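You operate a simulated robot arm through the tools that you are given. There is no shell and no other tool. Be economical: measure what you need, move in short steps, check, and stop when the job is done.

Carry out the task below with a simulated robot arm. There is one attempt and no reset: what you move stays moved.

Task
Put things in order on the island table. At the end: the brown glue from the island table stands where the red roller stood; the gold knob from the island table is on the small white board; the red roller stands on top of the black roller; the yellow corner stands where the brown glue stood; the tall silver block from the island table stands on top of the long red block; whatever was shut is shut again. Leave all else as you found it, and nothing knocked over.

The check looks at the end state, three seconds after you hand in, the way a careful person would. Anything else that was tipped, shoved, dropped, spilled or broken makes it a failure.

Robot
A 6-joint arm with a two-finger parallel gripper, fixed in place. Base frame: the origin is at the foot of the arm, x ahead of it, y to its left, z up; the work surface is at about z = 860. Units: mm, degrees, N and s.
With the tool pointing down near the work surface it reaches from about 240 to 640 mm from the base axis. Its first joint turns from -66.0 to 66.0 degrees. Payload 2.7 kg.
Tool frame: the origin (TCP) lies between the finger pads and is the grasp point; the fingertips stand 23 mm ahead of it; z points along the fingers, y is the line along which they close. The gripper opens to 94 mm. The fingers are 38 mm wide and 10 mm thick; the gripper's body (54 by 96 mm) begins 39 mm behind the TCP.
Orientation is that of the tool frame in the base frame, as a unit quaternion [x, y, z, w]. With the fingers straight down and closing along the base's y, the tool's x points along the base's -x, its y along +y and its z along -z.

Tools
- The arm moves only by the tool drive_tool. Its argument "motion" is a list of rows, each an object (a shift or turn left out is 0, a gripper value left out holds the last) with "linear": the shift along the tool's x, y, z in mm, a list of three; "rotation": the turn, a rotation vector about the tool's x, y, z in degrees, a list of three; "hand": the opening, from 0 (shut) to 1 (fully open). In form: [{"linear": [x, y, z], "rotation": [ax, ay, az], "hand": hand}, ...]. A call has 1 to 10 rows; each row shifts and turns the commanded pose from where the row before left it, along the tool's axes as they then stand. Rows are played at 5 a second. More than 50 mm and 8.6 degrees between two rows, or a gripper value outside its range, and nothing of the call is played. Where a pose cannot be reached the arm comes as near as it can. A force on the tool above 40 N (or 10 N above the force at the start of the call, whichever is more), or a blocked arm, ends the call early, and 0.2 s more pass. Each finger travels about 45 mm/s and halts on what it meets, pressing with about 43 N; the grip force reading is that of the motor and also rises with nothing between the fingers. The clock runs only during rows and for 0.2 s after the last one: add rows that do not move to give the fingers time. The reply holds the time, the measured pose of the TCP, the force on the tool along the base axes, the opening and the grip force, in the units named above and with some noise.
- Cameras (640 x 400 px; columns grow to the right, rows downward): "scene" is fixed at [71.3, -441.4, 1415.5]; the picture's right is [0.73, -0.68, 0.00], its down [-0.39, -0.42, -0.82] and it looks along [0.56, 0.60, -0.58] (base axes); focal length 347 px, centre (320, 200). "wrist" rides on the gripper at [-39, 0, -44] in the tool frame; the picture's right is [0.00, -1.00, 0.00], its down [0.97, 0.00, -0.24] and it looks along [0.24, 0.00, 0.97] (tool axes); focal length 218 px, centre (320, 200). There is no depth. A picture from a camera that has moved, and an enlarged one, comes with that camera's place and axes in the base frame and with its lens. The place of the scene camera against the robot may be out by one fixed shift of up to 25 mm in any direction.
- get_image(camera): a new picture of that camera. It takes no simulated time.
- inspect(camera, box): a new picture of the part [left, top, right, bottom] of that camera's present view, enlarged. It takes no simulated time.
- hand_in(): hands the job in; it is judged then, once.

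Go step by step. Nothing tells you positions but the pictures and the camera data: compare them with the known pose of the tool, close in by small moves and look again before you grip or let go. The budget is 120 turns and 76 pictures, counting those below and the enlarged ones. Unless the task says otherwise, let go and move clear before handing in, and close with one line.

The tools are called after "Emit:" as a command line: name --argument value ..., lists and objects as JSON in quotes. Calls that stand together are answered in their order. drive_tool: Moves the arm, as the interface text tells. Its arguments: {"type":"object","properties":{"motion":{"type":"array","items":{"type":"object","properties":{"linear":{"type":"array","items":{"type":"number"}},"rotation":{"type":"array","items":{"type":"number"}},"hand":{"type":"number"}}}}},"required":["motion"]} The other tools are called the same way: get_image (camera) takes a picture; inspect (camera, box) takes an enlarged picture of a part of a camera's view; hand_in () hands the job in.

At the start:

```text
clock: 0.0
ee_pos: [450.0, -71.0, 1102.9]
ee_rot: [0.0, 1.0, 0.0, 0.0]
force: [0.5, -0.3, -0.1]
opening: 93.8
gripper_force: 0.2
```

scene: 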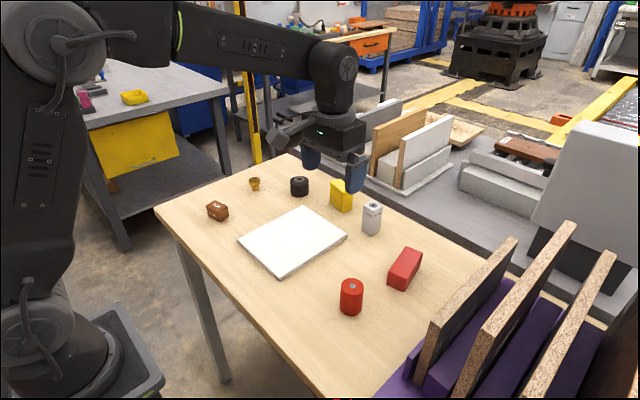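
wrist: 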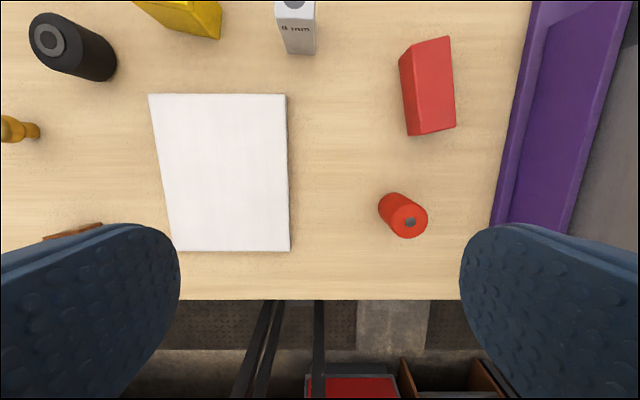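

I see all seven objects on the wooden island table. I'll take enlarged scene views to identify shapes before moving.

Emit:
inspect --camera "scene" --box '[190, 150, 350, 250]'

Emit:
inspect --camera "scene" --box '[300, 160, 460, 320]'

Emit:
drive_tool --motion '[{"linear": [30, 40, -10]}, {"linear": [30, 40, -10]}, {"linear": [10, 30, 0]}]'

```text
4.00 times, centred on (270, 200) of scene
camera zoom: at [71.3, -441.4, 1415.5], right [0.73, -0.68, 0.0], down [-0.39, -0.42, -0.82], along [0.56, 0.6, -0.58], focal length 1387 px, centre (520, 200)
```

zoom: 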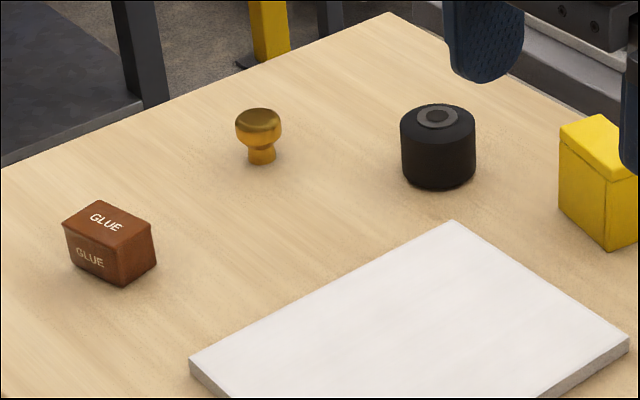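

```text
2.50 times, centred on (380, 240) of scene
camera zoom: at [71.3, -441.4, 1415.5], right [0.73, -0.68, 0.0], down [-0.39, -0.42, -0.82], along [0.56, 0.6, -0.58], focal length 867 px, centre (170, 100)
```

zoom: 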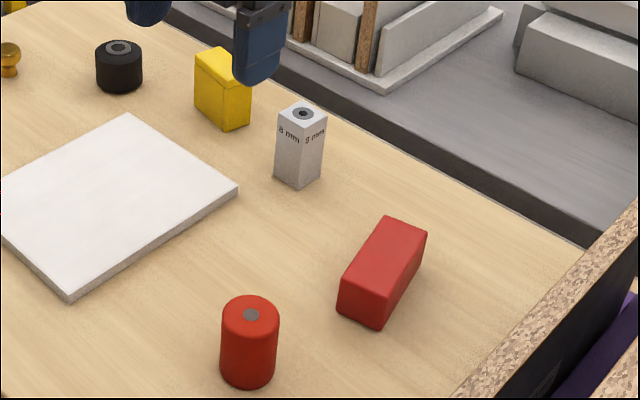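

```text
refused: row 1 steps farther than a row can; nothing moved
```

Row step too long; I'll use shorter steps, moving the wrist camera over the left part of the table.

Emit:
drive_tool --motion '[{"linear": [-15, 40, 0]}, {"linear": [-15, 40, 0]}, {"linear": [-15, 40, 0]}, {"linear": [0, 21, 0]}, {}]'

Emit:
get_image --camera "wrist"

```text
clock: 1.2
ee_pos: [495.3, 71.6, 1105.3]
ee_rot: [0.001, 1.0, 0.001, 0.0]
force: [0.5, -0.3, -0.8]
opening: 93.9
gripper_force: 0.1
```

```text
71 pictures are left
camera wrist: at [534.7, 70.5, 1149.1], right [0.0, -1.0, 0.0], down [-0.97, 0.0, 0.24], along [-0.24, 0.0, -0.97], focal length 218 px, centre (320, 200)
```

wrist: 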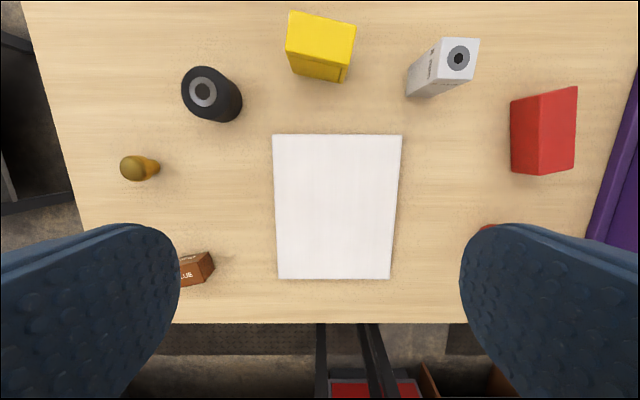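

I have rough positions: red roller (414,-170), black roller (590,189), glue (366,246), knob (507,294), yellow (630,74), silver (614,-58), red block (551,-175), board about x 347–548, y -30–130. First I go above the red roller to refine it.

Emit:
drive_tool --motion '[{"linear": [10, -35, 10]}, {"linear": [10, -35, 10]}, {"linear": [10, -35, 10]}, {"linear": [10, -35, 10]}, {"linear": [10, -35, 10]}, {"linear": [10, -35, 10]}, {"linear": [21, -32, 10]}, {}, {}]'

Emit:
get_image --camera "wrist"

```text
clock: 3.2
ee_pos: [413.4, -172.4, 1032.8]
ee_rot: [0.0, 1.0, 0.0, 0.0]
force: [0.3, -0.1, 0.6]
opening: 94.0
gripper_force: 0.1
```

```text
70 pictures are left
camera wrist: at [453.2, -172.2, 1077.6], right [0.0, -1.0, 0.0], down [-0.97, 0.0, 0.24], along [-0.24, 0.0, -0.97], focal length 218 px, centre (320, 200)
```

wrist: 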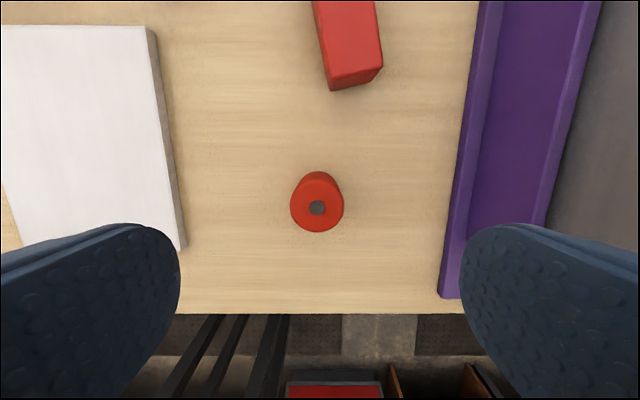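

Red roller centre is about (406,-170), diameter ~43, height ~50. I centre on it and descend partway to check.

Emit:
drive_tool --motion '[{"linear": [7.4, 2.4, 20]}, {"linear": [0, 0, 35]}, {"linear": [0, 0, 25]}, {}, {}]'

Emit:
get_image --camera "wrist"

Emit:
get_image --camera "scene"

```text
clock: 4.4
ee_pos: [405.5, -168.0, 953.1]
ee_rot: [0.001, 1.0, 0.0, -0.001]
force: [0.1, 0.0, -0.8]
opening: 94.0
gripper_force: 0.2
```

```text
69 pictures are left
camera wrist: at [445.0, -168.7, 997.4], right [0.0, -1.0, 0.0], down [-0.97, 0.0, 0.24], along [-0.24, 0.0, -0.97], focal length 218 px, centre (320, 200)
```

wrist: 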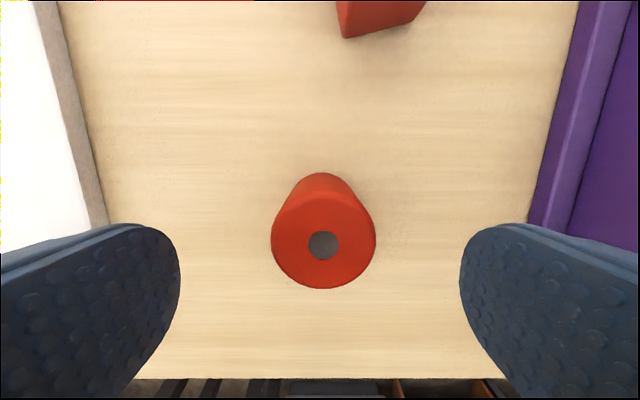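

```text
68 pictures are left
```

scene: 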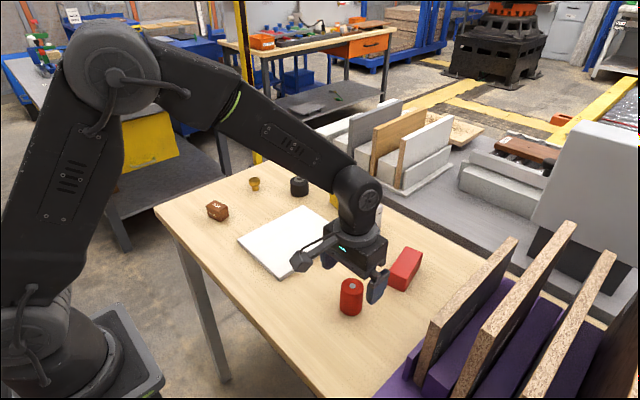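

Centre confirmed near (405,-170). Descend and grip.

Emit:
drive_tool --motion '[{"linear": [0.5, -1.7, 30]}, {"linear": [0, 0, 30]}, {}, {"hand": 0.3}, {"hand": 0.3}, {"hand": 0.3}, {"hand": 0.3}]'

```text
clock: 6.0
ee_pos: [405.7, -168.3, 893.4]
ee_rot: [0.0, 1.0, 0.0, 0.0]
force: [0.1, 0.7, -0.3]
opening: 40.8
gripper_force: 41.5
```

Gripped (opening 41). Lift and carry toward the black roller.

Emit:
drive_tool --motion '[{"linear": [0, 0, -20]}, {"linear": [0, 0, -30]}, {"linear": [0, 0, -35]}, {"linear": [0, 0, -35]}, {}, {}]'

Emit:
drive_tool --motion '[{"linear": [-18, 34, 0]}, {"linear": [-18, 34, 0]}, {"linear": [-18, 34, 0]}, {"linear": [-18, 34, 0]}, {"linear": [-18, 34, 0]}, {"linear": [-18, 34, 0]}, {"linear": [-18, 34, 0]}, {"linear": [-18, 34, 0]}, {}, {}]'

Emit:
get_image --camera "wrist"

```text
clock: 7.4
ee_pos: [407.6, -170.8, 1013.5]
ee_rot: [0.001, 1.0, 0.0, 0.0]
force: [0.6, -0.4, -0.6]
opening: 40.6
gripper_force: 43.2
```

```text
clock: 9.6
ee_pos: [549.2, 102.3, 1013.9]
ee_rot: [-0.001, 1.0, 0.001, 0.0]
force: [0.5, 0.5, -0.4]
opening: 40.9
gripper_force: 42.7
```

```text
67 pictures are left
camera wrist: at [588.4, 102.1, 1058.7], right [0.0, -1.0, 0.0], down [-0.97, 0.0, 0.24], along [-0.24, 0.0, -0.97], focal length 218 px, centre (320, 200)
```

wrist: 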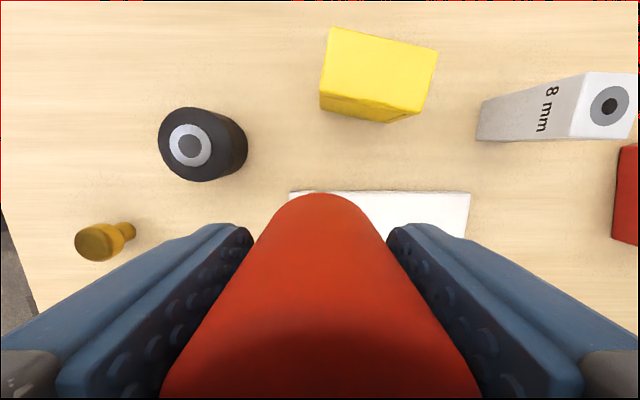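

Black roller estimated at (588,191), top ~905. I'll line up in y with it, staying short in x so it stays visible.

Emit:
drive_tool --motion '[{"linear": [0, 30, 0]}, {"linear": [5, 30, 0]}, {"linear": [5, 29, 0]}, {"linear": [0, 0, 20]}, {"linear": [0, 0, 20]}, {}, {}, {}]'

Emit:
get_image --camera "wrist"

```text
clock: 11.4
ee_pos: [538.8, 190.4, 972.7]
ee_rot: [-0.001, 1.0, 0.0, -0.001]
force: [-0.8, -0.6, -0.5]
opening: 40.5
gripper_force: 43.0
```

```text
66 pictures are left
camera wrist: at [578.6, 190.4, 1017.8], right [0.0, -1.0, 0.0], down [-0.97, 0.0, 0.24], along [-0.24, 0.0, -0.97], focal length 218 px, centre (320, 200)
```

wrist: 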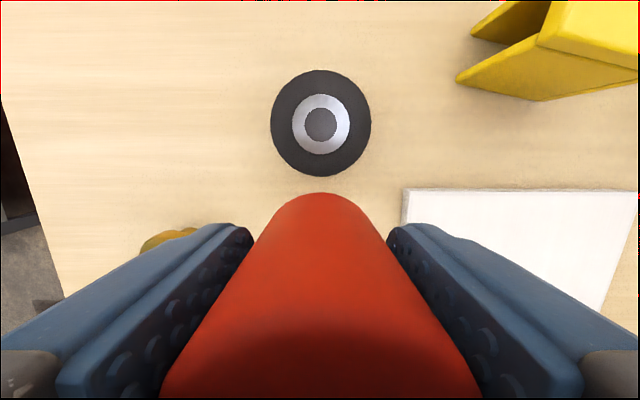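

The black roller sits at (589,190). I shift +50 in x and lower to just above it, then check from the scene camera.

Emit:
drive_tool --motion '[{"linear": [-25, 0, 0]}, {"linear": [-25, 0, 0]}, {}, {"linear": [0, 0, 15]}, {"linear": [0, 0, 10]}, {}, {}]'

Emit:
inspect --camera "scene" --box '[240, 120, 360, 220]'

Emit:
get_image --camera "wrist"

```text
clock: 13.0
ee_pos: [590.3, 191.2, 948.5]
ee_rot: [-0.001, 1.0, 0.0, 0.0]
force: [-0.3, 0.3, -0.6]
opening: 40.4
gripper_force: 43.0
```

```text
4.00 times, centred on (300, 170) of scene
camera zoom: at [71.3, -441.4, 1415.5], right [0.73, -0.68, 0.0], down [-0.39, -0.42, -0.82], along [0.56, 0.6, -0.58], focal length 1387 px, centre (400, 320)
```

zoom: 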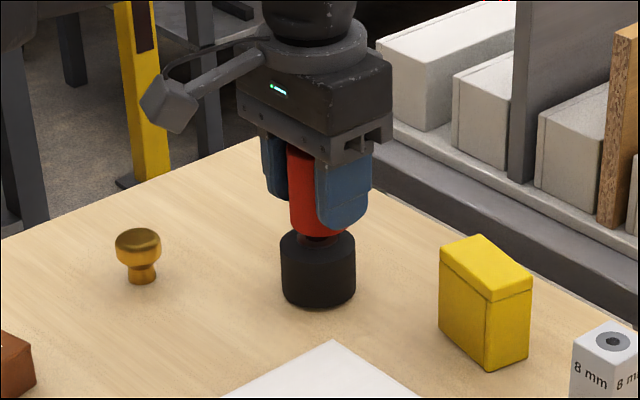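

```text
64 pictures are left
camera wrist: at [629.7, 191.0, 992.4], right [0.0, -1.0, 0.0], down [-0.97, 0.0, 0.24], along [-0.24, 0.0, -0.97], focal length 218 px, centre (320, 200)
```

wrist: 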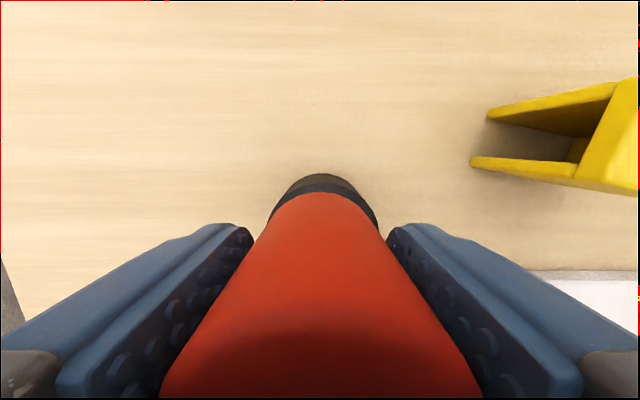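

Alignment looks good, about 10 mm of gap. Lower in small steps.

Emit:
drive_tool --motion '[{"linear": [0, 0, 4]}, {"linear": [0, 0, 2]}, {}, {}]'

Emit:
inspect --camera "scene" --box '[270, 150, 330, 210]'

```text
clock: 14.0
ee_pos: [590.5, 190.3, 941.5]
ee_rot: [0.0, 1.0, 0.0, 0.0]
force: [-0.1, -0.2, -0.9]
opening: 40.6
gripper_force: 43.0
```

```text
6.67 times, centred on (300, 180) of scene
camera zoom: at [71.3, -441.4, 1415.5], right [0.73, -0.68, 0.0], down [-0.39, -0.42, -0.82], along [0.56, 0.6, -0.58], focal length 2311 px, centre (453, 333)
```

zoom: 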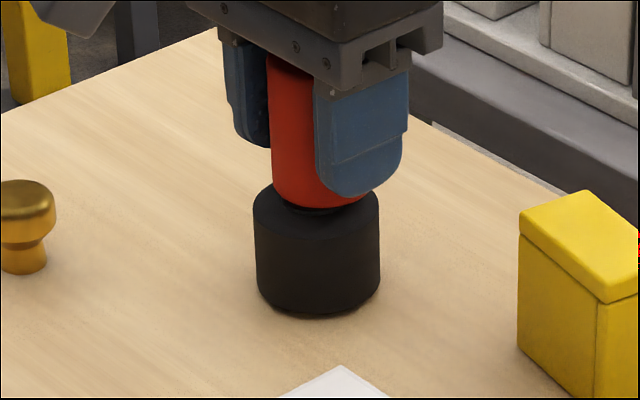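

Emit:
drive_tool --motion '[{"linear": [0, 0, 1.5]}, {"linear": [0, 0, 1.5]}, {}]'

Emit:
drive_tool --motion '[{"linear": [0, 0, 1]}, {}]'

Emit:
drive_tool --motion '[{"linear": [0, 0, 1]}, {}]'

Emit:
inspect --camera "scene" --box '[270, 150, 330, 210]'

```text
clock: 14.8
ee_pos: [590.8, 190.4, 938.5]
ee_rot: [0.0, 1.0, 0.0, 0.001]
force: [0.1, -0.3, -0.5]
opening: 40.5
gripper_force: 43.1
```

```text
clock: 15.4
ee_pos: [591.6, 190.1, 938.1]
ee_rot: [0.001, 1.0, 0.0, -0.001]
force: [-0.3, 0.7, -0.6]
opening: 40.6
gripper_force: 43.9
```

```text
clock: 16.0
ee_pos: [590.4, 190.5, 936.4]
ee_rot: [-0.001, 1.0, 0.0, 0.001]
force: [-3.3, 1.6, 5.8]
opening: 40.5
gripper_force: 43.2
```

```text
6.67 times, centred on (300, 180) of scene
camera zoom: at [71.1, -441.4, 1415.5], right [0.73, -0.68, 0.0], down [-0.39, -0.42, -0.82], along [0.56, 0.6, -0.58], focal length 2311 px, centre (453, 333)
```

zoom: 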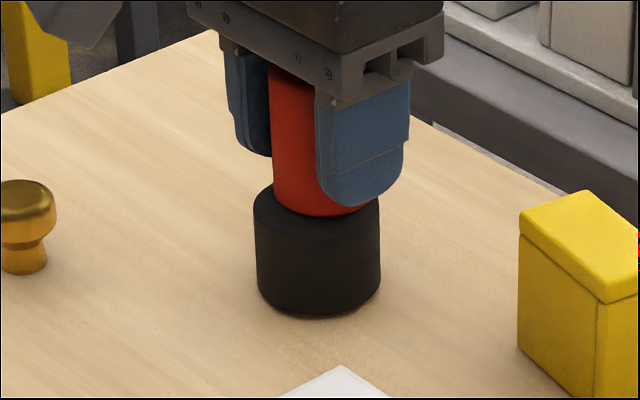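

Contact felt (≈6 N). Release gently and retreat upward.

Emit:
drive_tool --motion '[{"hand": 0.6}, {"hand": 0.8}, {"hand": 1}, {"hand": 1}, {}, {}]'

Emit:
drive_tool --motion '[{"linear": [0, 0, -20]}, {"linear": [0, 0, -40]}, {"linear": [0, 0, -45]}, {}, {}]'

Emit:
inspect --camera "scene" --box '[190, 130, 350, 230]'

Emit:
get_image --camera "wrist"

```text
clock: 17.4
ee_pos: [590.9, 190.2, 936.6]
ee_rot: [0.0, 1.0, 0.0, 0.001]
force: [-0.9, 0.0, -0.7]
opening: 94.1
gripper_force: 0.0
```

```text
clock: 18.6
ee_pos: [591.6, 189.3, 1040.6]
ee_rot: [0.0, 1.0, 0.001, 0.0]
force: [-0.9, -0.1, 0.9]
opening: 94.1
gripper_force: 0.1
```

```text
4.00 times, centred on (270, 180) of scene
camera zoom: at [71.3, -441.4, 1415.5], right [0.73, -0.68, 0.0], down [-0.39, -0.42, -0.82], along [0.56, 0.6, -0.58], focal length 1387 px, centre (520, 280)
```

zoom: 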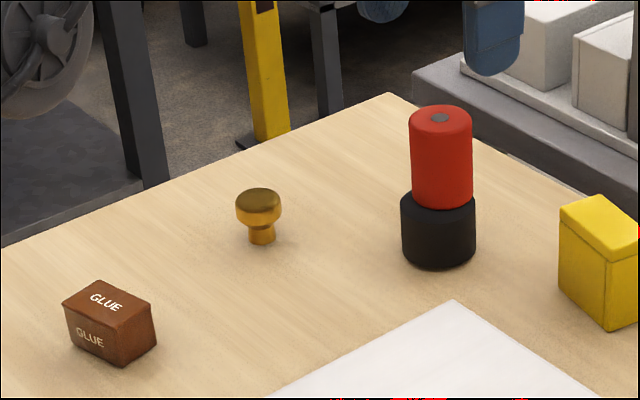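

```text
60 pictures are left
camera wrist: at [631.0, 188.4, 1085.4], right [0.0, -1.0, 0.0], down [-0.97, 0.0, 0.24], along [-0.24, 0.0, -0.97], focal length 218 px, centre (320, 200)
```

wrist: 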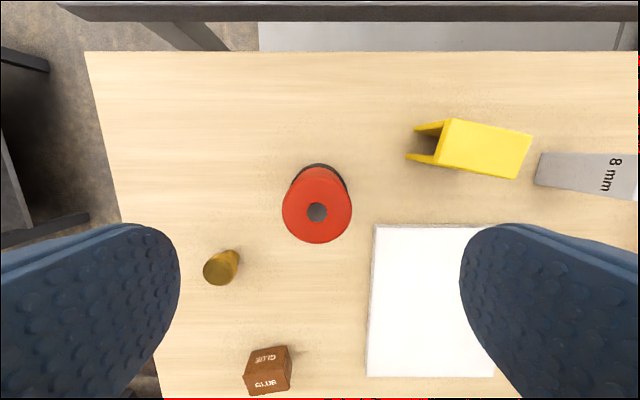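

Stack is good. Now move over the glue.

Emit:
drive_tool --motion '[{"linear": [35, 8, 0]}, {"linear": [35, 8, 0]}, {"linear": [35, 8, 5]}, {"linear": [35, 8, 10]}, {"linear": [35, 8, 15]}, {"linear": [30, 8, 20]}, {"linear": [19, 8, 20]}, {}, {}]'

Emit:
get_image --camera "wrist"

```text
clock: 20.6
ee_pos: [368.1, 246.0, 971.6]
ee_rot: [-0.001, 1.0, 0.0, 0.0]
force: [-0.2, 0.2, 0.6]
opening: 93.8
gripper_force: 0.1
```

```text
59 pictures are left
camera wrist: at [407.1, 245.6, 1016.9], right [0.0, -1.0, 0.0], down [-0.97, 0.0, 0.24], along [-0.24, 0.0, -0.97], focal length 218 px, centre (320, 200)
```

wrist: 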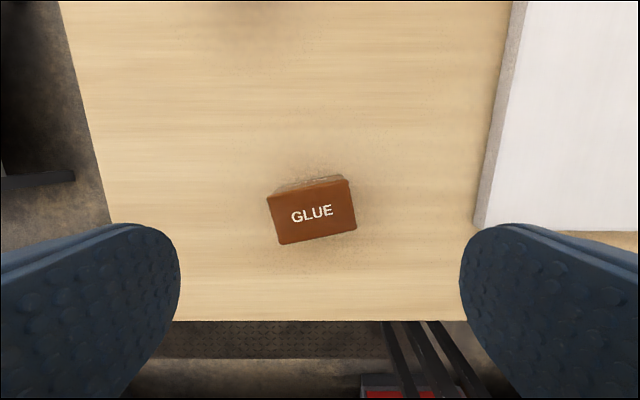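

Glue centre ≈ (367.5,250), 49×30 mm, rotated ~12°. I'll align y, turn the tool -12° and descend partway.

Emit:
drive_tool --motion '[{"linear": [0, 4, 0]}, {"rotation": [0, 0, -6]}, {"rotation": [0, 0, -6]}, {"linear": [0, 0, 35]}, {}, {}]'

Emit:
get_image --camera "wrist"

```text
clock: 22.0
ee_pos: [367.1, 252.1, 936.0]
ee_rot: [-0.105, 0.995, 0.0, 0.0]
force: [0.3, -0.4, 0.0]
opening: 94.0
gripper_force: 0.1
```

```text
58 pictures are left
camera wrist: at [405.1, 259.2, 981.3], right [0.21, -0.98, 0.0], down [-0.95, -0.2, 0.24], along [-0.23, -0.05, -0.97], focal length 218 px, centre (320, 200)
```

wrist: 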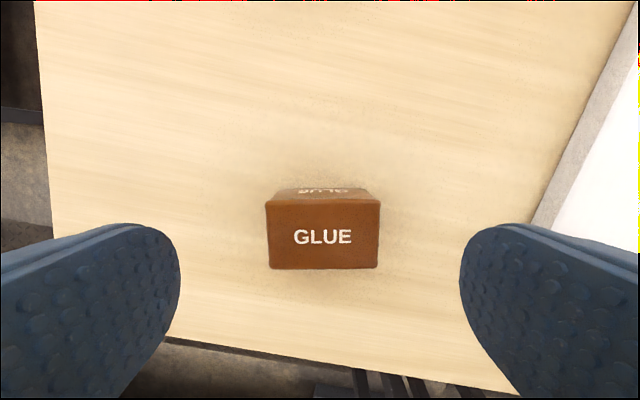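

Well aligned. Descend to z≈887 and grip.

Emit:
drive_tool --motion '[{"linear": [0, -1.2, 25]}, {"linear": [0, 0, 23.5]}, {}, {"hand": 0.4}, {"hand": 0.4}, {"hand": 0.4}, {"hand": 0.4}]'

```text
clock: 23.6
ee_pos: [366.4, 249.7, 889.7]
ee_rot: [-0.104, 0.995, 0.0, 0.0]
force: [0.8, -0.4, 0.9]
opening: 49.1
gripper_force: 43.3
```

Gripped (49 mm). Lift and carry to the red roller's old spot.

Emit:
drive_tool --motion '[{"linear": [0, 0, -20]}, {"linear": [0, 0, -35]}, {"linear": [0, 0, -35]}, {}]'

Emit:
drive_tool --motion '[{"linear": [4.89, -41.79, 0]}, {"linear": [4.89, -41.79, 0]}, {"linear": [4.89, -41.79, 0]}, {"linear": [4.89, -41.79, 0]}, {"linear": [4.89, -41.79, 0]}, {"linear": [4.89, -41.79, 0]}, {"linear": [4.89, -41.79, 0]}, {"linear": [4.89, -41.79, 0]}, {"linear": [4.89, -41.79, 0]}, {"linear": [4.89, -41.79, 0]}]'

Emit:
drive_tool --motion '[{}, {"linear": [0, 0, 35]}, {"linear": [0, 0, 30]}, {"linear": [0, 0, 10]}, {"linear": [0, 0, 8]}, {}, {}]'

Emit:
inspect --camera "scene" --box '[300, 240, 400, 320]'

```text
clock: 24.6
ee_pos: [368.0, 248.9, 978.1]
ee_rot: [-0.104, 0.995, 0.0, 0.0]
force: [-1.0, 0.6, -0.2]
opening: 49.1
gripper_force: 43.0
```

```text
clock: 26.8
ee_pos: [404.8, -170.0, 977.2]
ee_rot: [-0.104, 0.995, -0.001, 0.0]
force: [0.2, 0.0, 0.2]
opening: 49.2
gripper_force: 42.9
```

```text
clock: 28.4
ee_pos: [406.3, -170.4, 894.5]
ee_rot: [-0.105, 0.995, -0.001, 0.0]
force: [-0.3, 0.4, 0.2]
opening: 49.1
gripper_force: 43.2
```

```text
5.00 times, centred on (350, 280) of scene
camera zoom: at [71.3, -441.4, 1415.5], right [0.73, -0.68, 0.0], down [-0.39, -0.42, -0.82], along [0.56, 0.6, -0.58], focal length 1733 px, centre (170, -200)
```

zoom: 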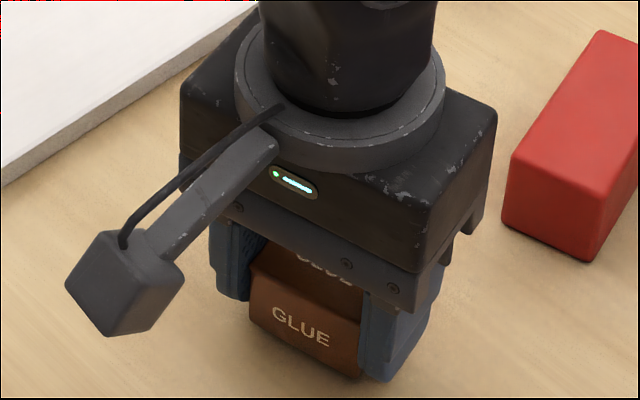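

Emit:
drive_tool --motion '[{"linear": [0, 0, 3]}, {"linear": [0, 0, 2]}, {"linear": [0, 0, 1.5]}, {}]'

Emit:
drive_tool --motion '[{"linear": [0, 0, 1]}, {}]'

```text
clock: 29.4
ee_pos: [406.2, -169.4, 888.8]
ee_rot: [-0.104, 0.995, 0.0, 0.0]
force: [-0.5, 1.2, 3.7]
opening: 49.3
gripper_force: 42.6
```

```text
clock: 30.0
ee_pos: [406.0, -169.6, 889.1]
ee_rot: [-0.104, 0.995, -0.001, 0.001]
force: [-4.3, 4.0, 21.0]
opening: 49.0
gripper_force: 43.0
```

Firm contact. Relax slightly, open, retreat, then look.

Emit:
drive_tool --motion '[{"linear": [0, 0, -0.9]}, {"hand": 0.7}, {"hand": 1}, {"hand": 1}, {}, {"linear": [0, 0, -20]}, {"linear": [0, 0, -40]}, {"linear": [0, 0, -40]}, {}, {}]'

Emit:
get_image --camera "wrist"

```text
clock: 32.2
ee_pos: [405.2, -169.0, 989.2]
ee_rot: [-0.104, 0.995, 0.0, 0.0]
force: [0.0, -0.9, -0.5]
opening: 93.7
gripper_force: 0.1
```

```text
56 pictures are left
camera wrist: at [444.3, -161.2, 1033.4], right [0.21, -0.98, 0.0], down [-0.95, -0.2, 0.24], along [-0.23, -0.05, -0.97], focal length 218 px, centre (320, 200)
```

wrist: 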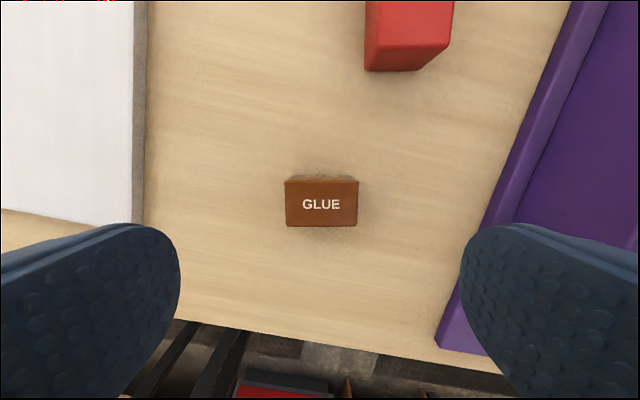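

Glue placed. Next, return yaw to zero and look at the silver block.

Emit:
drive_tool --motion '[{"rotation": [0, 0, 6], "linear": [0, 0, -10]}, {"rotation": [0, 0, 6], "linear": [0, 0, -10]}, {"linear": [-30, 18.5, 0]}, {"linear": [-30, 18.5, 0]}, {"linear": [-30, 18.5, 0]}, {"linear": [-30, 18.5, 0]}, {"linear": [-30, 18.5, 0]}, {"linear": [-30, 20, 0]}, {}, {}]'

Emit:
get_image --camera "wrist"

```text
clock: 34.4
ee_pos: [587.0, -57.8, 1010.6]
ee_rot: [0.001, 1.0, -0.001, 0.0]
force: [0.0, -0.5, 0.0]
opening: 93.9
gripper_force: 0.1
```

```text
55 pictures are left
camera wrist: at [625.6, -57.6, 1054.8], right [0.0, -1.0, 0.0], down [-0.97, 0.0, 0.24], along [-0.24, 0.0, -0.97], focal length 218 px, centre (320, 200)
```

wrist: 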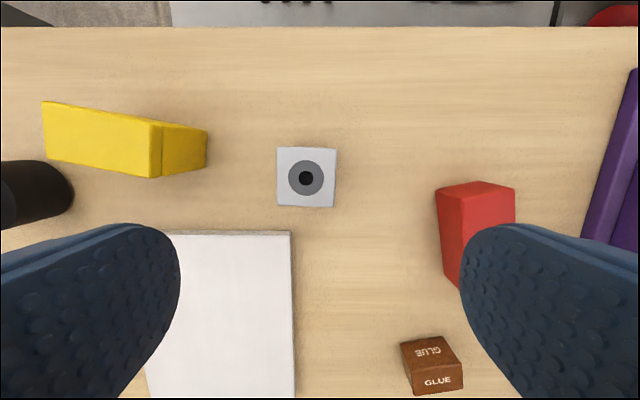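

Silver top centre ≈ (609,-50,935), 32 mm square, yaw≈0. Before gripping I'll get a clean look at the red block for the target.

Emit:
drive_tool --motion '[{"linear": [10, -35, 0]}, {"linear": [10, -35, 0]}, {"linear": [10, -35, 0]}, {"linear": [10, -30, 0]}, {}, {}]'

Emit:
get_image --camera "wrist"

```text
clock: 35.8
ee_pos: [545.6, -191.5, 1010.1]
ee_rot: [0.0, 1.0, -0.001, 0.0]
force: [0.8, 0.2, 0.8]
opening: 94.2
gripper_force: 0.1
```

```text
54 pictures are left
camera wrist: at [585.2, -192.2, 1053.9], right [0.0, -1.0, 0.0], down [-0.97, 0.0, 0.24], along [-0.24, 0.0, -0.97], focal length 218 px, centre (320, 200)
```

wrist: 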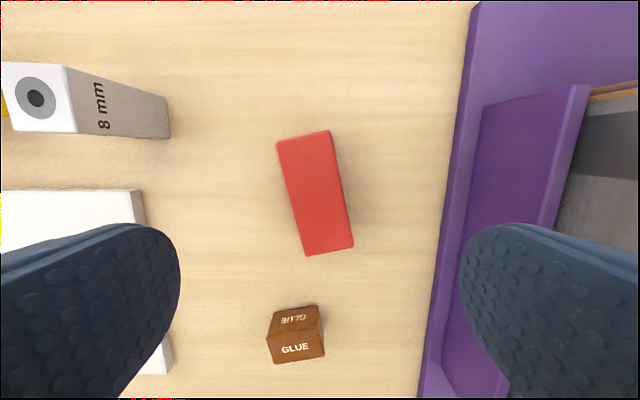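

Red block: centre ≈ (549.5,-190), 86×37, yaw ~12°, top ≈ 900. Back to the silver block.

Emit:
drive_tool --motion '[{"linear": [-15.9, 35.5, 0]}, {"linear": [-15.9, 35.5, 0]}, {"linear": [-15.9, 35.5, 0]}, {"linear": [-15.8, 35.5, 0]}, {}, {"linear": [0, 0, 30]}, {}, {}]'

Emit:
get_image --camera "wrist"

```text
clock: 37.6
ee_pos: [609.8, -50.4, 978.2]
ee_rot: [0.0, 1.0, 0.0, 0.001]
force: [0.4, -0.5, -0.3]
opening: 93.7
gripper_force: 0.0
```

```text
53 pictures are left
camera wrist: at [649.8, -49.7, 1023.6], right [0.0, -1.0, 0.0], down [-0.97, 0.0, 0.24], along [-0.24, 0.0, -0.97], focal length 218 px, centre (320, 200)
```

wrist: 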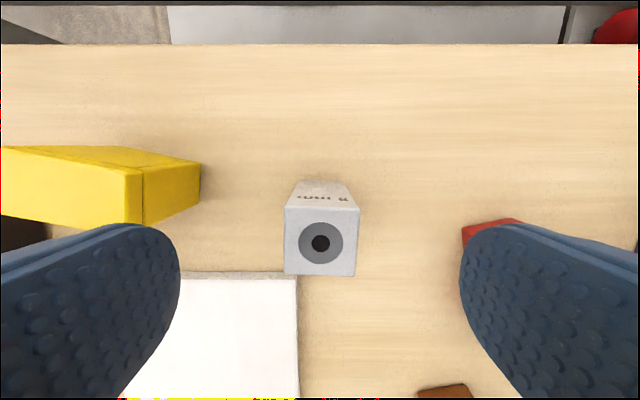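

Centred. Descend to z≈905 and grip.

Emit:
drive_tool --motion '[{"linear": [0, 0, 30]}, {"linear": [0, 0, 30]}, {"linear": [0, 0, 13.8]}, {}, {"hand": 0.25}, {"hand": 0.25}, {"hand": 0.25}, {"hand": 0.25}, {"hand": 0.25}]'

Emit:
drive_tool --motion '[{"linear": [0, 0, -20]}, {"linear": [0, 0, -30]}, {"linear": [0, 0, -35]}, {}]'

```text
clock: 39.6
ee_pos: [608.5, -49.6, 905.4]
ee_rot: [0.0, 1.0, 0.0, 0.0]
force: [0.7, -0.4, 0.0]
opening: 32.9
gripper_force: 42.8
```

```text
clock: 40.6
ee_pos: [608.2, -49.8, 989.9]
ee_rot: [0.0, 1.0, 0.0, 0.0]
force: [0.1, 0.0, -2.6]
opening: 32.7
gripper_force: 42.9
```

Silver held. Carry over the red block, turn -12°, and lower to just above.

Emit:
drive_tool --motion '[{"linear": [14.9, -35, 0]}, {"linear": [14.9, -35, 0]}, {"linear": [14.9, -35, 0]}, {"linear": [14.8, -35, 0]}, {"rotation": [0, 0, -6]}, {"rotation": [0, 0, -6]}, {"linear": [0, 0, 30]}, {}, {}]'

Emit:
inspect --camera "scene" --box '[360, 200, 460, 300]'

Emit:
get_image --camera "wrist"

```text
clock: 42.6
ee_pos: [547.6, -191.1, 960.2]
ee_rot: [-0.105, 0.995, 0.0, 0.0]
force: [0.7, 0.8, -1.6]
opening: 32.9
gripper_force: 42.8
```

```text
4.00 times, centred on (410, 250) of scene
camera zoom: at [71.3, -441.4, 1415.5], right [0.73, -0.68, 0.0], down [-0.39, -0.42, -0.82], along [0.56, 0.6, -0.58], focal length 1387 px, centre (-40, 0)
```

zoom: 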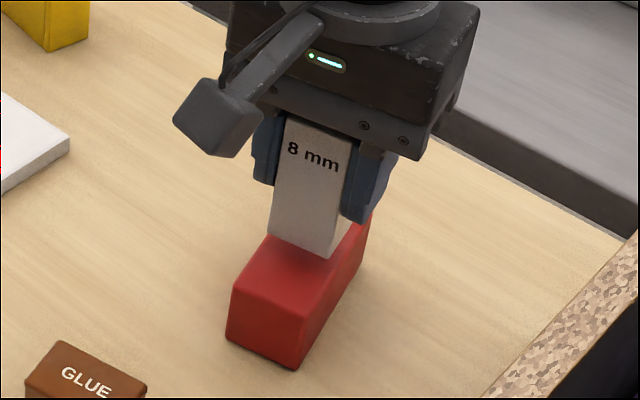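

```text
51 pictures are left
camera wrist: at [585.9, -183.0, 1004.9], right [0.21, -0.98, 0.0], down [-0.95, -0.2, 0.24], along [-0.23, -0.05, -0.97], focal length 218 px, centre (320, 200)
```

wrist: 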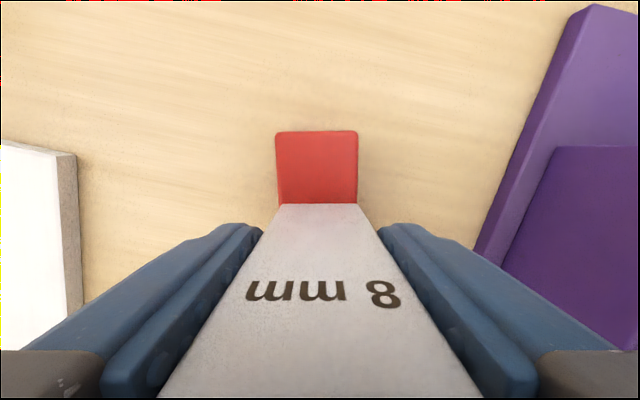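

Slight correction: 1.5 mm along tool y, 2 mm forward; then lower by small steps.

Emit:
drive_tool --motion '[{"linear": [-2, 1.5, 0]}, {"linear": [0, 0, 6]}, {"linear": [0, 0, 4]}, {}, {}]'

Emit:
drive_tool --motion '[{"linear": [0, 0, 1.5]}, {"linear": [0, 0, 1.5]}, {}]'

Emit:
inspect --camera "scene" --box '[370, 220, 430, 300]'

```text
clock: 43.8
ee_pos: [549.9, -188.4, 949.2]
ee_rot: [-0.104, 0.995, 0.0, 0.0]
force: [0.1, -0.7, -2.8]
opening: 33.0
gripper_force: 43.0
```

```text
clock: 44.6
ee_pos: [551.2, -188.0, 946.7]
ee_rot: [-0.105, 0.994, 0.001, 0.0]
force: [-0.5, 0.0, -2.4]
opening: 32.8
gripper_force: 43.1
```

```text
5.00 times, centred on (400, 260) of scene
camera zoom: at [71.3, -441.4, 1415.5], right [0.73, -0.68, 0.0], down [-0.39, -0.42, -0.82], along [0.56, 0.6, -0.58], focal length 1733 px, centre (-80, -100)
```

zoom: 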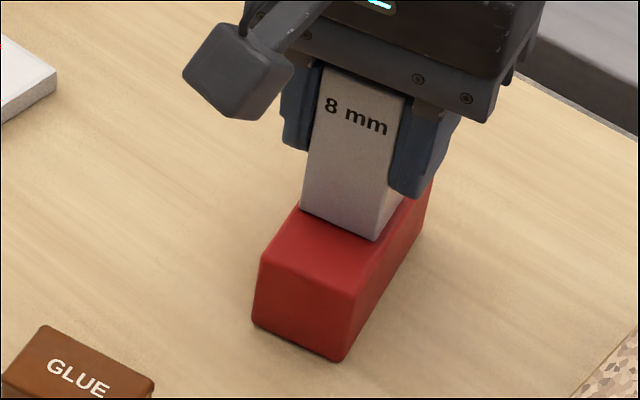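

Nearly touching; lower 1 mm at a time until contact.

Emit:
drive_tool --motion '[{"linear": [0, 0, 1]}, {}]'

Emit:
drive_tool --motion '[{"linear": [0, 0, 1]}, {}]'

Emit:
drive_tool --motion '[{"linear": [0, 0, 0.7]}, {}]'

```text
clock: 45.2
ee_pos: [551.0, -189.0, 945.7]
ee_rot: [-0.105, 0.994, 0.0, 0.0]
force: [-0.1, 0.5, -0.5]
opening: 33.0
gripper_force: 43.1
```

```text
clock: 45.8
ee_pos: [550.5, -189.7, 945.7]
ee_rot: [-0.105, 0.994, -0.001, 0.001]
force: [-2.8, 1.8, 8.0]
opening: 32.8
gripper_force: 42.6
```

```text
clock: 46.4
ee_pos: [551.3, -189.4, 945.4]
ee_rot: [-0.104, 0.995, 0.0, 0.002]
force: [-2.4, 3.4, 15.9]
opening: 32.9
gripper_force: 43.2
```

Emit:
drive_tool --motion '[{"linear": [0, 0, -0.6]}, {"hand": 0.5}, {"hand": 0.8}, {"hand": 1}, {"hand": 1}, {}, {"linear": [0, 0, -20]}, {"linear": [0, 0, -35]}, {"linear": [0, 0, -40]}, {}]'

Emit:
inspect --camera "scene" --box '[300, 150, 460, 310]'

```text
clock: 48.6
ee_pos: [551.3, -189.8, 1039.5]
ee_rot: [-0.104, 0.995, 0.0, -0.001]
force: [1.4, -0.7, 0.4]
opening: 93.6
gripper_force: 0.1
```

```text
2.50 times, centred on (380, 230) of scene
camera zoom: at [71.3, -441.4, 1415.5], right [0.73, -0.68, 0.0], down [-0.39, -0.42, -0.82], along [0.56, 0.6, -0.58], focal length 867 px, centre (170, 125)
```

zoom: 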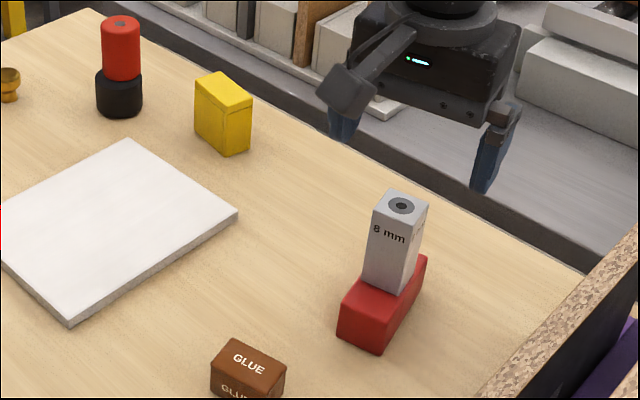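

Silver stands on the red block. Now to the yellow corner.

Emit:
drive_tool --motion '[{"rotation": [0, 0, 6]}, {"rotation": [0, 0, 6]}, {"linear": [-5, 38, 0]}, {"linear": [-5, 38, 0]}, {"linear": [-5, 38, 0]}, {"linear": [-5, 38, 0]}, {"linear": [-5, 38, 0]}, {"linear": [-5, 38, 10]}, {"linear": [-5, 35, 20]}, {}]'

Emit:
get_image --camera "wrist"

```text
clock: 50.8
ee_pos: [585.9, 75.1, 1008.9]
ee_rot: [-0.001, 1.0, 0.0, 0.001]
force: [-0.2, 0.5, -0.2]
opening: 94.0
gripper_force: 0.1
```

```text
48 pictures are left
camera wrist: at [624.7, 75.5, 1054.5], right [0.0, -1.0, 0.0], down [-0.97, 0.0, 0.24], along [-0.24, 0.0, -0.97], focal length 218 px, centre (320, 200)
```

wrist: 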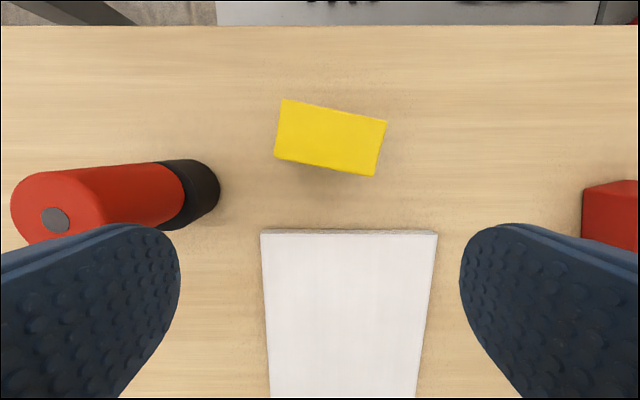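

Yellow corner ≈ centre (629,69), 65×35×~50, turned about -11°, open on its left end; I'll grip it across the 35 mm sides, so turn the tool by -79.5°.

Emit:
drive_tool --motion '[{"rotation": [0, 0, -8]}, {"rotation": [0, 0, -8]}, {"rotation": [0, 0, -8]}, {"rotation": [0, 0, -8]}, {"rotation": [0, 0, -8]}, {"rotation": [0, 0, -8]}, {"rotation": [0, 0, -8]}, {"rotation": [0, 0, -8]}, {"rotation": [0, 0, -8]}, {"rotation": [0, 0, -7.5]}]'

Emit:
get_image --camera "wrist"

```text
clock: 53.0
ee_pos: [585.8, 73.7, 1009.8]
ee_rot: [-0.64, 0.768, 0.0, 0.0]
force: [-0.9, -0.5, 0.4]
opening: 94.0
gripper_force: 0.1
```

```text
47 pictures are left
camera wrist: at [593.8, 112.1, 1054.6], right [0.98, -0.18, 0.0], down [-0.17, -0.95, 0.24], along [-0.04, -0.24, -0.97], focal length 218 px, centre (320, 200)
```

wrist: 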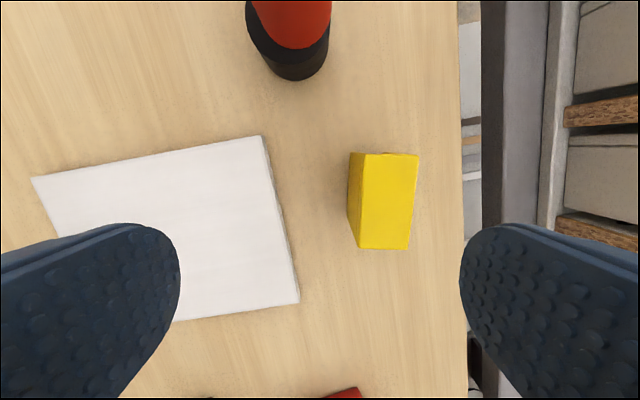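

Aligned. Shift 43.4 mm sideways, lower partway, and look again.

Emit:
drive_tool --motion '[{"linear": [-1.7, -22, 0]}, {"linear": [-2, -21.4, 0]}, {}, {"linear": [0, 0, 30]}, {}, {}]'

Emit:
get_image --camera "wrist"

```text
clock: 54.4
ee_pos: [625.0, 70.4, 976.5]
ee_rot: [-0.639, 0.769, 0.0, 0.0]
force: [0.2, -0.6, -0.5]
opening: 94.1
gripper_force: 0.1
out of reach, approached as far as the arm can: row 2
```

```text
46 pictures are left
camera wrist: at [632.7, 108.7, 1022.1], right [0.98, -0.18, 0.0], down [-0.18, -0.95, 0.24], along [-0.04, -0.24, -0.97], focal length 218 px, centre (320, 200)
```

wrist: 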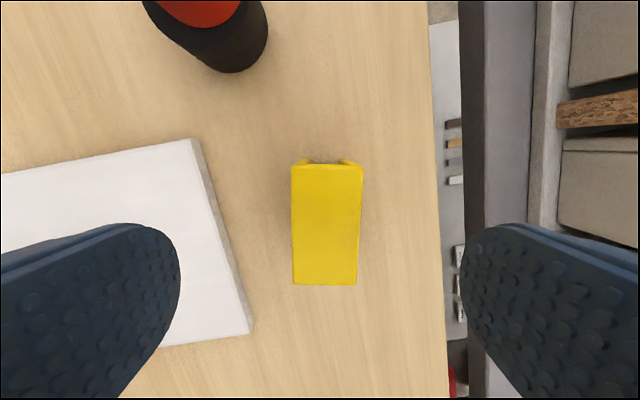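

Clipped slightly at the reach limit (x≈625), centre only ~3 mm off. Lower further, where reach is a bit greater, adding the small correction.

Emit:
drive_tool --motion '[{"linear": [0, 0, 30]}, {"linear": [1, 0, 30]}, {}, {}]'

Emit:
get_image --camera "wrist"

```text
clock: 55.4
ee_pos: [625.2, 68.1, 918.3]
ee_rot: [-0.639, 0.769, 0.0, 0.0]
force: [-0.6, 1.0, 0.4]
opening: 94.2
gripper_force: 0.0
```

```text
45 pictures are left
camera wrist: at [632.5, 106.5, 964.0], right [0.98, -0.18, 0.0], down [-0.18, -0.95, 0.24], along [-0.04, -0.24, -0.97], focal length 218 px, centre (320, 200)
```

wrist: 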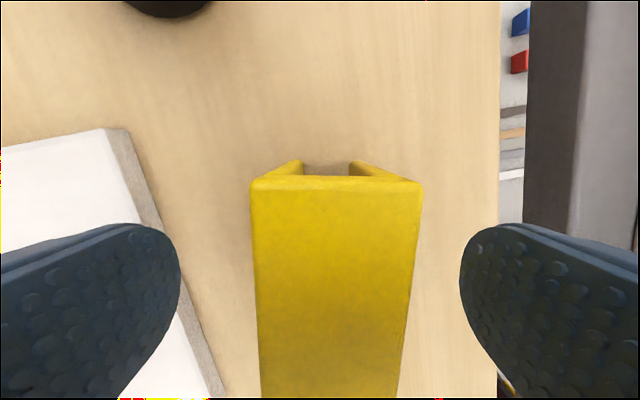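

Centre is 3 mm to the image right; correct, descend to ~893 and grip.

Emit:
drive_tool --motion '[{"linear": [0, -3, 0]}, {"linear": [0, 0, 12]}, {"linear": [0, 0, 13]}, {}, {"hand": 0.25}, {"hand": 0.25}, {"hand": 0.25}, {"hand": 0.25}, {"hand": 0.25}]'

```text
clock: 57.4
ee_pos: [628.9, 68.6, 893.7]
ee_rot: [-0.64, 0.768, 0.0, 0.0]
force: [0.3, -0.2, 0.0]
opening: 32.1
gripper_force: 43.2
```

Gripped (32 mm). Lift while retracting inward, then carry to the glue's old spot (366.5,249).

Emit:
drive_tool --motion '[{"linear": [0, 0, -20]}, {"linear": [4.55, 24.6, -20]}, {"linear": [4.55, 24.6, -20]}, {"linear": [4.55, 24.6, -20]}, {"linear": [4.55, 24.6, -20]}, {}, {}]'

Emit:
drive_tool --motion '[{"linear": [-24.6, 32.1, 0]}, {"linear": [-24.6, 32.1, 0]}, {"linear": [-24.6, 32.1, 0]}, {"linear": [-24.6, 32.1, 0]}, {"linear": [-24.6, 32.1, 0]}, {"linear": [-24.7, 32.0, 0]}, {}, {}]'

Emit:
get_image --camera "scene"

```text
clock: 59.0
ee_pos: [526.2, 67.4, 995.3]
ee_rot: [-0.64, 0.768, 0.0, 0.0]
force: [0.0, 0.1, -0.6]
opening: 32.0
gripper_force: 42.8
```

```text
clock: 60.8
ee_pos: [366.7, 250.4, 994.6]
ee_rot: [-0.639, 0.769, 0.0, -0.001]
force: [-0.2, -0.9, 0.9]
opening: 32.4
gripper_force: 43.0
```

```text
44 pictures are left
```

scene: 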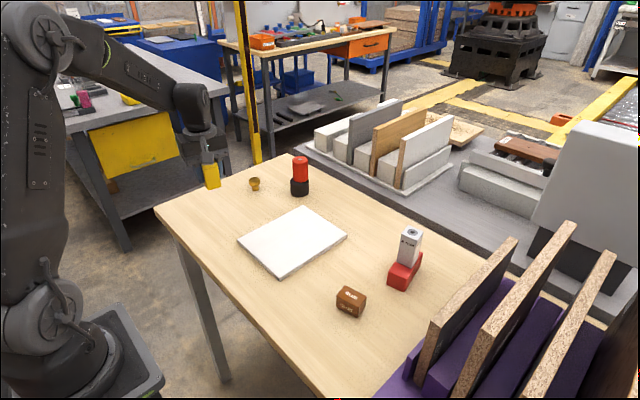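

Above the glue's old spot. Lower toward the table.

Emit:
drive_tool --motion '[{"linear": [0, 0, 35]}, {"linear": [0, 0, 35]}, {"linear": [0, 0, 20]}, {"linear": [0, 0, 5]}, {}, {}]'

Emit:
drive_tool --motion '[{"linear": [0, 0, 2]}, {"linear": [0, 0, 2]}, {}]'

Emit:
drive_tool --motion '[{"linear": [0, 0, 1]}, {}]'

```text
clock: 62.2
ee_pos: [367.4, 250.8, 898.9]
ee_rot: [-0.639, 0.769, 0.001, 0.0]
force: [0.0, 0.8, -0.9]
opening: 32.2
gripper_force: 42.9
```

```text
clock: 63.0
ee_pos: [366.1, 248.6, 895.3]
ee_rot: [-0.64, 0.769, 0.001, -0.001]
force: [-0.5, -0.4, 0.8]
opening: 32.2
gripper_force: 42.7
```

```text
clock: 63.6
ee_pos: [366.2, 248.3, 892.9]
ee_rot: [-0.639, 0.769, 0.0, 0.0]
force: [-0.3, 0.7, 1.0]
opening: 32.2
gripper_force: 43.0
```

Emit:
drive_tool --motion '[{"linear": [0, 0, 0.7]}, {}]'

Emit:
inspect --camera "scene" --box '[170, 150, 270, 240]'

```text
clock: 64.2
ee_pos: [365.6, 248.1, 893.5]
ee_rot: [-0.64, 0.768, -0.001, 0.001]
force: [-1.6, -3.4, 12.7]
opening: 31.9
gripper_force: 42.7
```

```text
4.44 times, centred on (220, 195) of scene
camera zoom: at [71.1, -441.5, 1415.5], right [0.73, -0.68, 0.0], down [-0.39, -0.42, -0.82], along [0.56, 0.6, -0.58], focal length 1541 px, centre (764, 222)
```

zoom: 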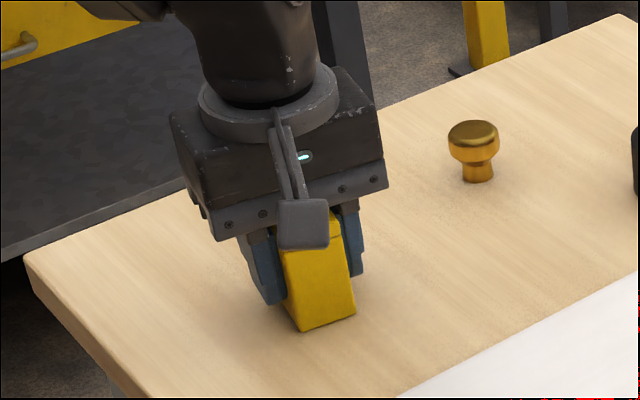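

Contact made. Release, rise, and begin turning the wrist back.

Emit:
drive_tool --motion '[{"linear": [0, 0, -0.5]}, {"hand": 0.5}, {"hand": 0.8}, {"hand": 1}, {"hand": 1}, {}, {"linear": [0, 0, -20]}, {"linear": [0, 0, -40]}, {"linear": [0, 0, -45]}, {}]'

Emit:
get_image --camera "wrist"

Emit:
drive_tool --motion '[{"rotation": [0, 0, 8]}, {"rotation": [0, 0, 8]}, {"rotation": [0, 0, 8]}, {"rotation": [0, 0, 8]}, {"rotation": [0, 0, 8]}, {"rotation": [0, 0, 8]}, {"rotation": [0, 0, 8]}, {"rotation": [0, 0, 8]}, {"rotation": [0, 0, 8]}, {"rotation": [0, 0, 7.5]}]'

```text
clock: 66.4
ee_pos: [364.8, 248.7, 997.5]
ee_rot: [-0.64, 0.768, 0.0, 0.0]
force: [-0.1, -0.3, 0.6]
opening: 94.2
gripper_force: 0.0
```

```text
42 pictures are left
camera wrist: at [373.1, 286.5, 1042.7], right [0.98, -0.18, 0.0], down [-0.18, -0.95, 0.24], along [-0.04, -0.24, -0.97], focal length 218 px, centre (320, 200)
```

wrist: 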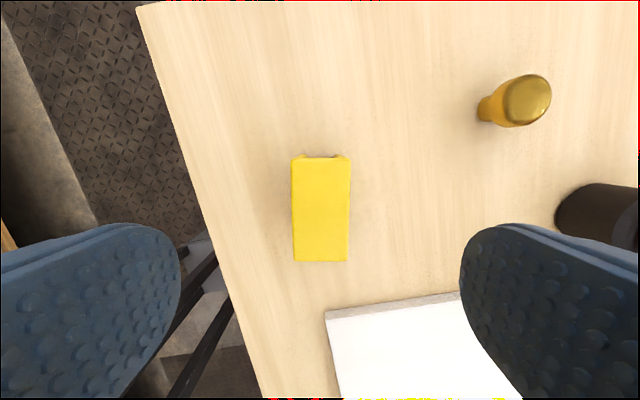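

```text
clock: 68.6
ee_pos: [365.2, 247.0, 998.3]
ee_rot: [0.002, 1.0, 0.0, 0.0]
force: [0.3, 0.3, 0.3]
opening: 94.2
gripper_force: 0.1
```

Yellow stands at the glue's spot. Next, view the knob.

Emit:
drive_tool --motion '[{"linear": [-31, 11, 0]}, {"linear": [-31, 11, 0]}, {"linear": [-31, 11, 0]}, {"linear": [-32, 12, 0]}, {}, {}]'

Emit:
get_image --camera "wrist"

```text
clock: 70.0
ee_pos: [493.1, 295.0, 998.1]
ee_rot: [-0.001, 1.0, 0.0, 0.0]
force: [0.7, 0.1, 0.4]
opening: 94.1
gripper_force: 0.1
```

```text
41 pictures are left
camera wrist: at [531.5, 294.2, 1043.1], right [0.0, -1.0, 0.0], down [-0.97, 0.0, 0.24], along [-0.24, 0.0, -0.97], focal length 218 px, centre (320, 200)
```

wrist: 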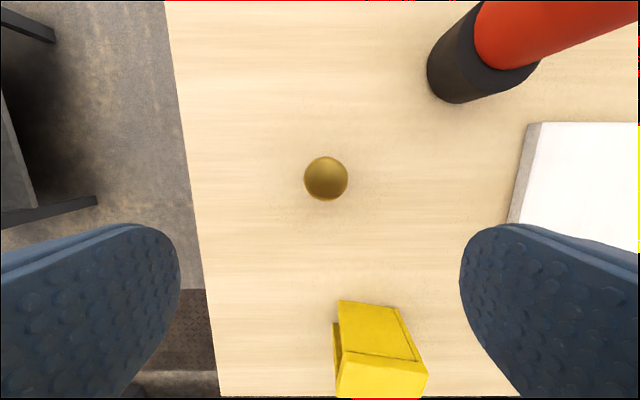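

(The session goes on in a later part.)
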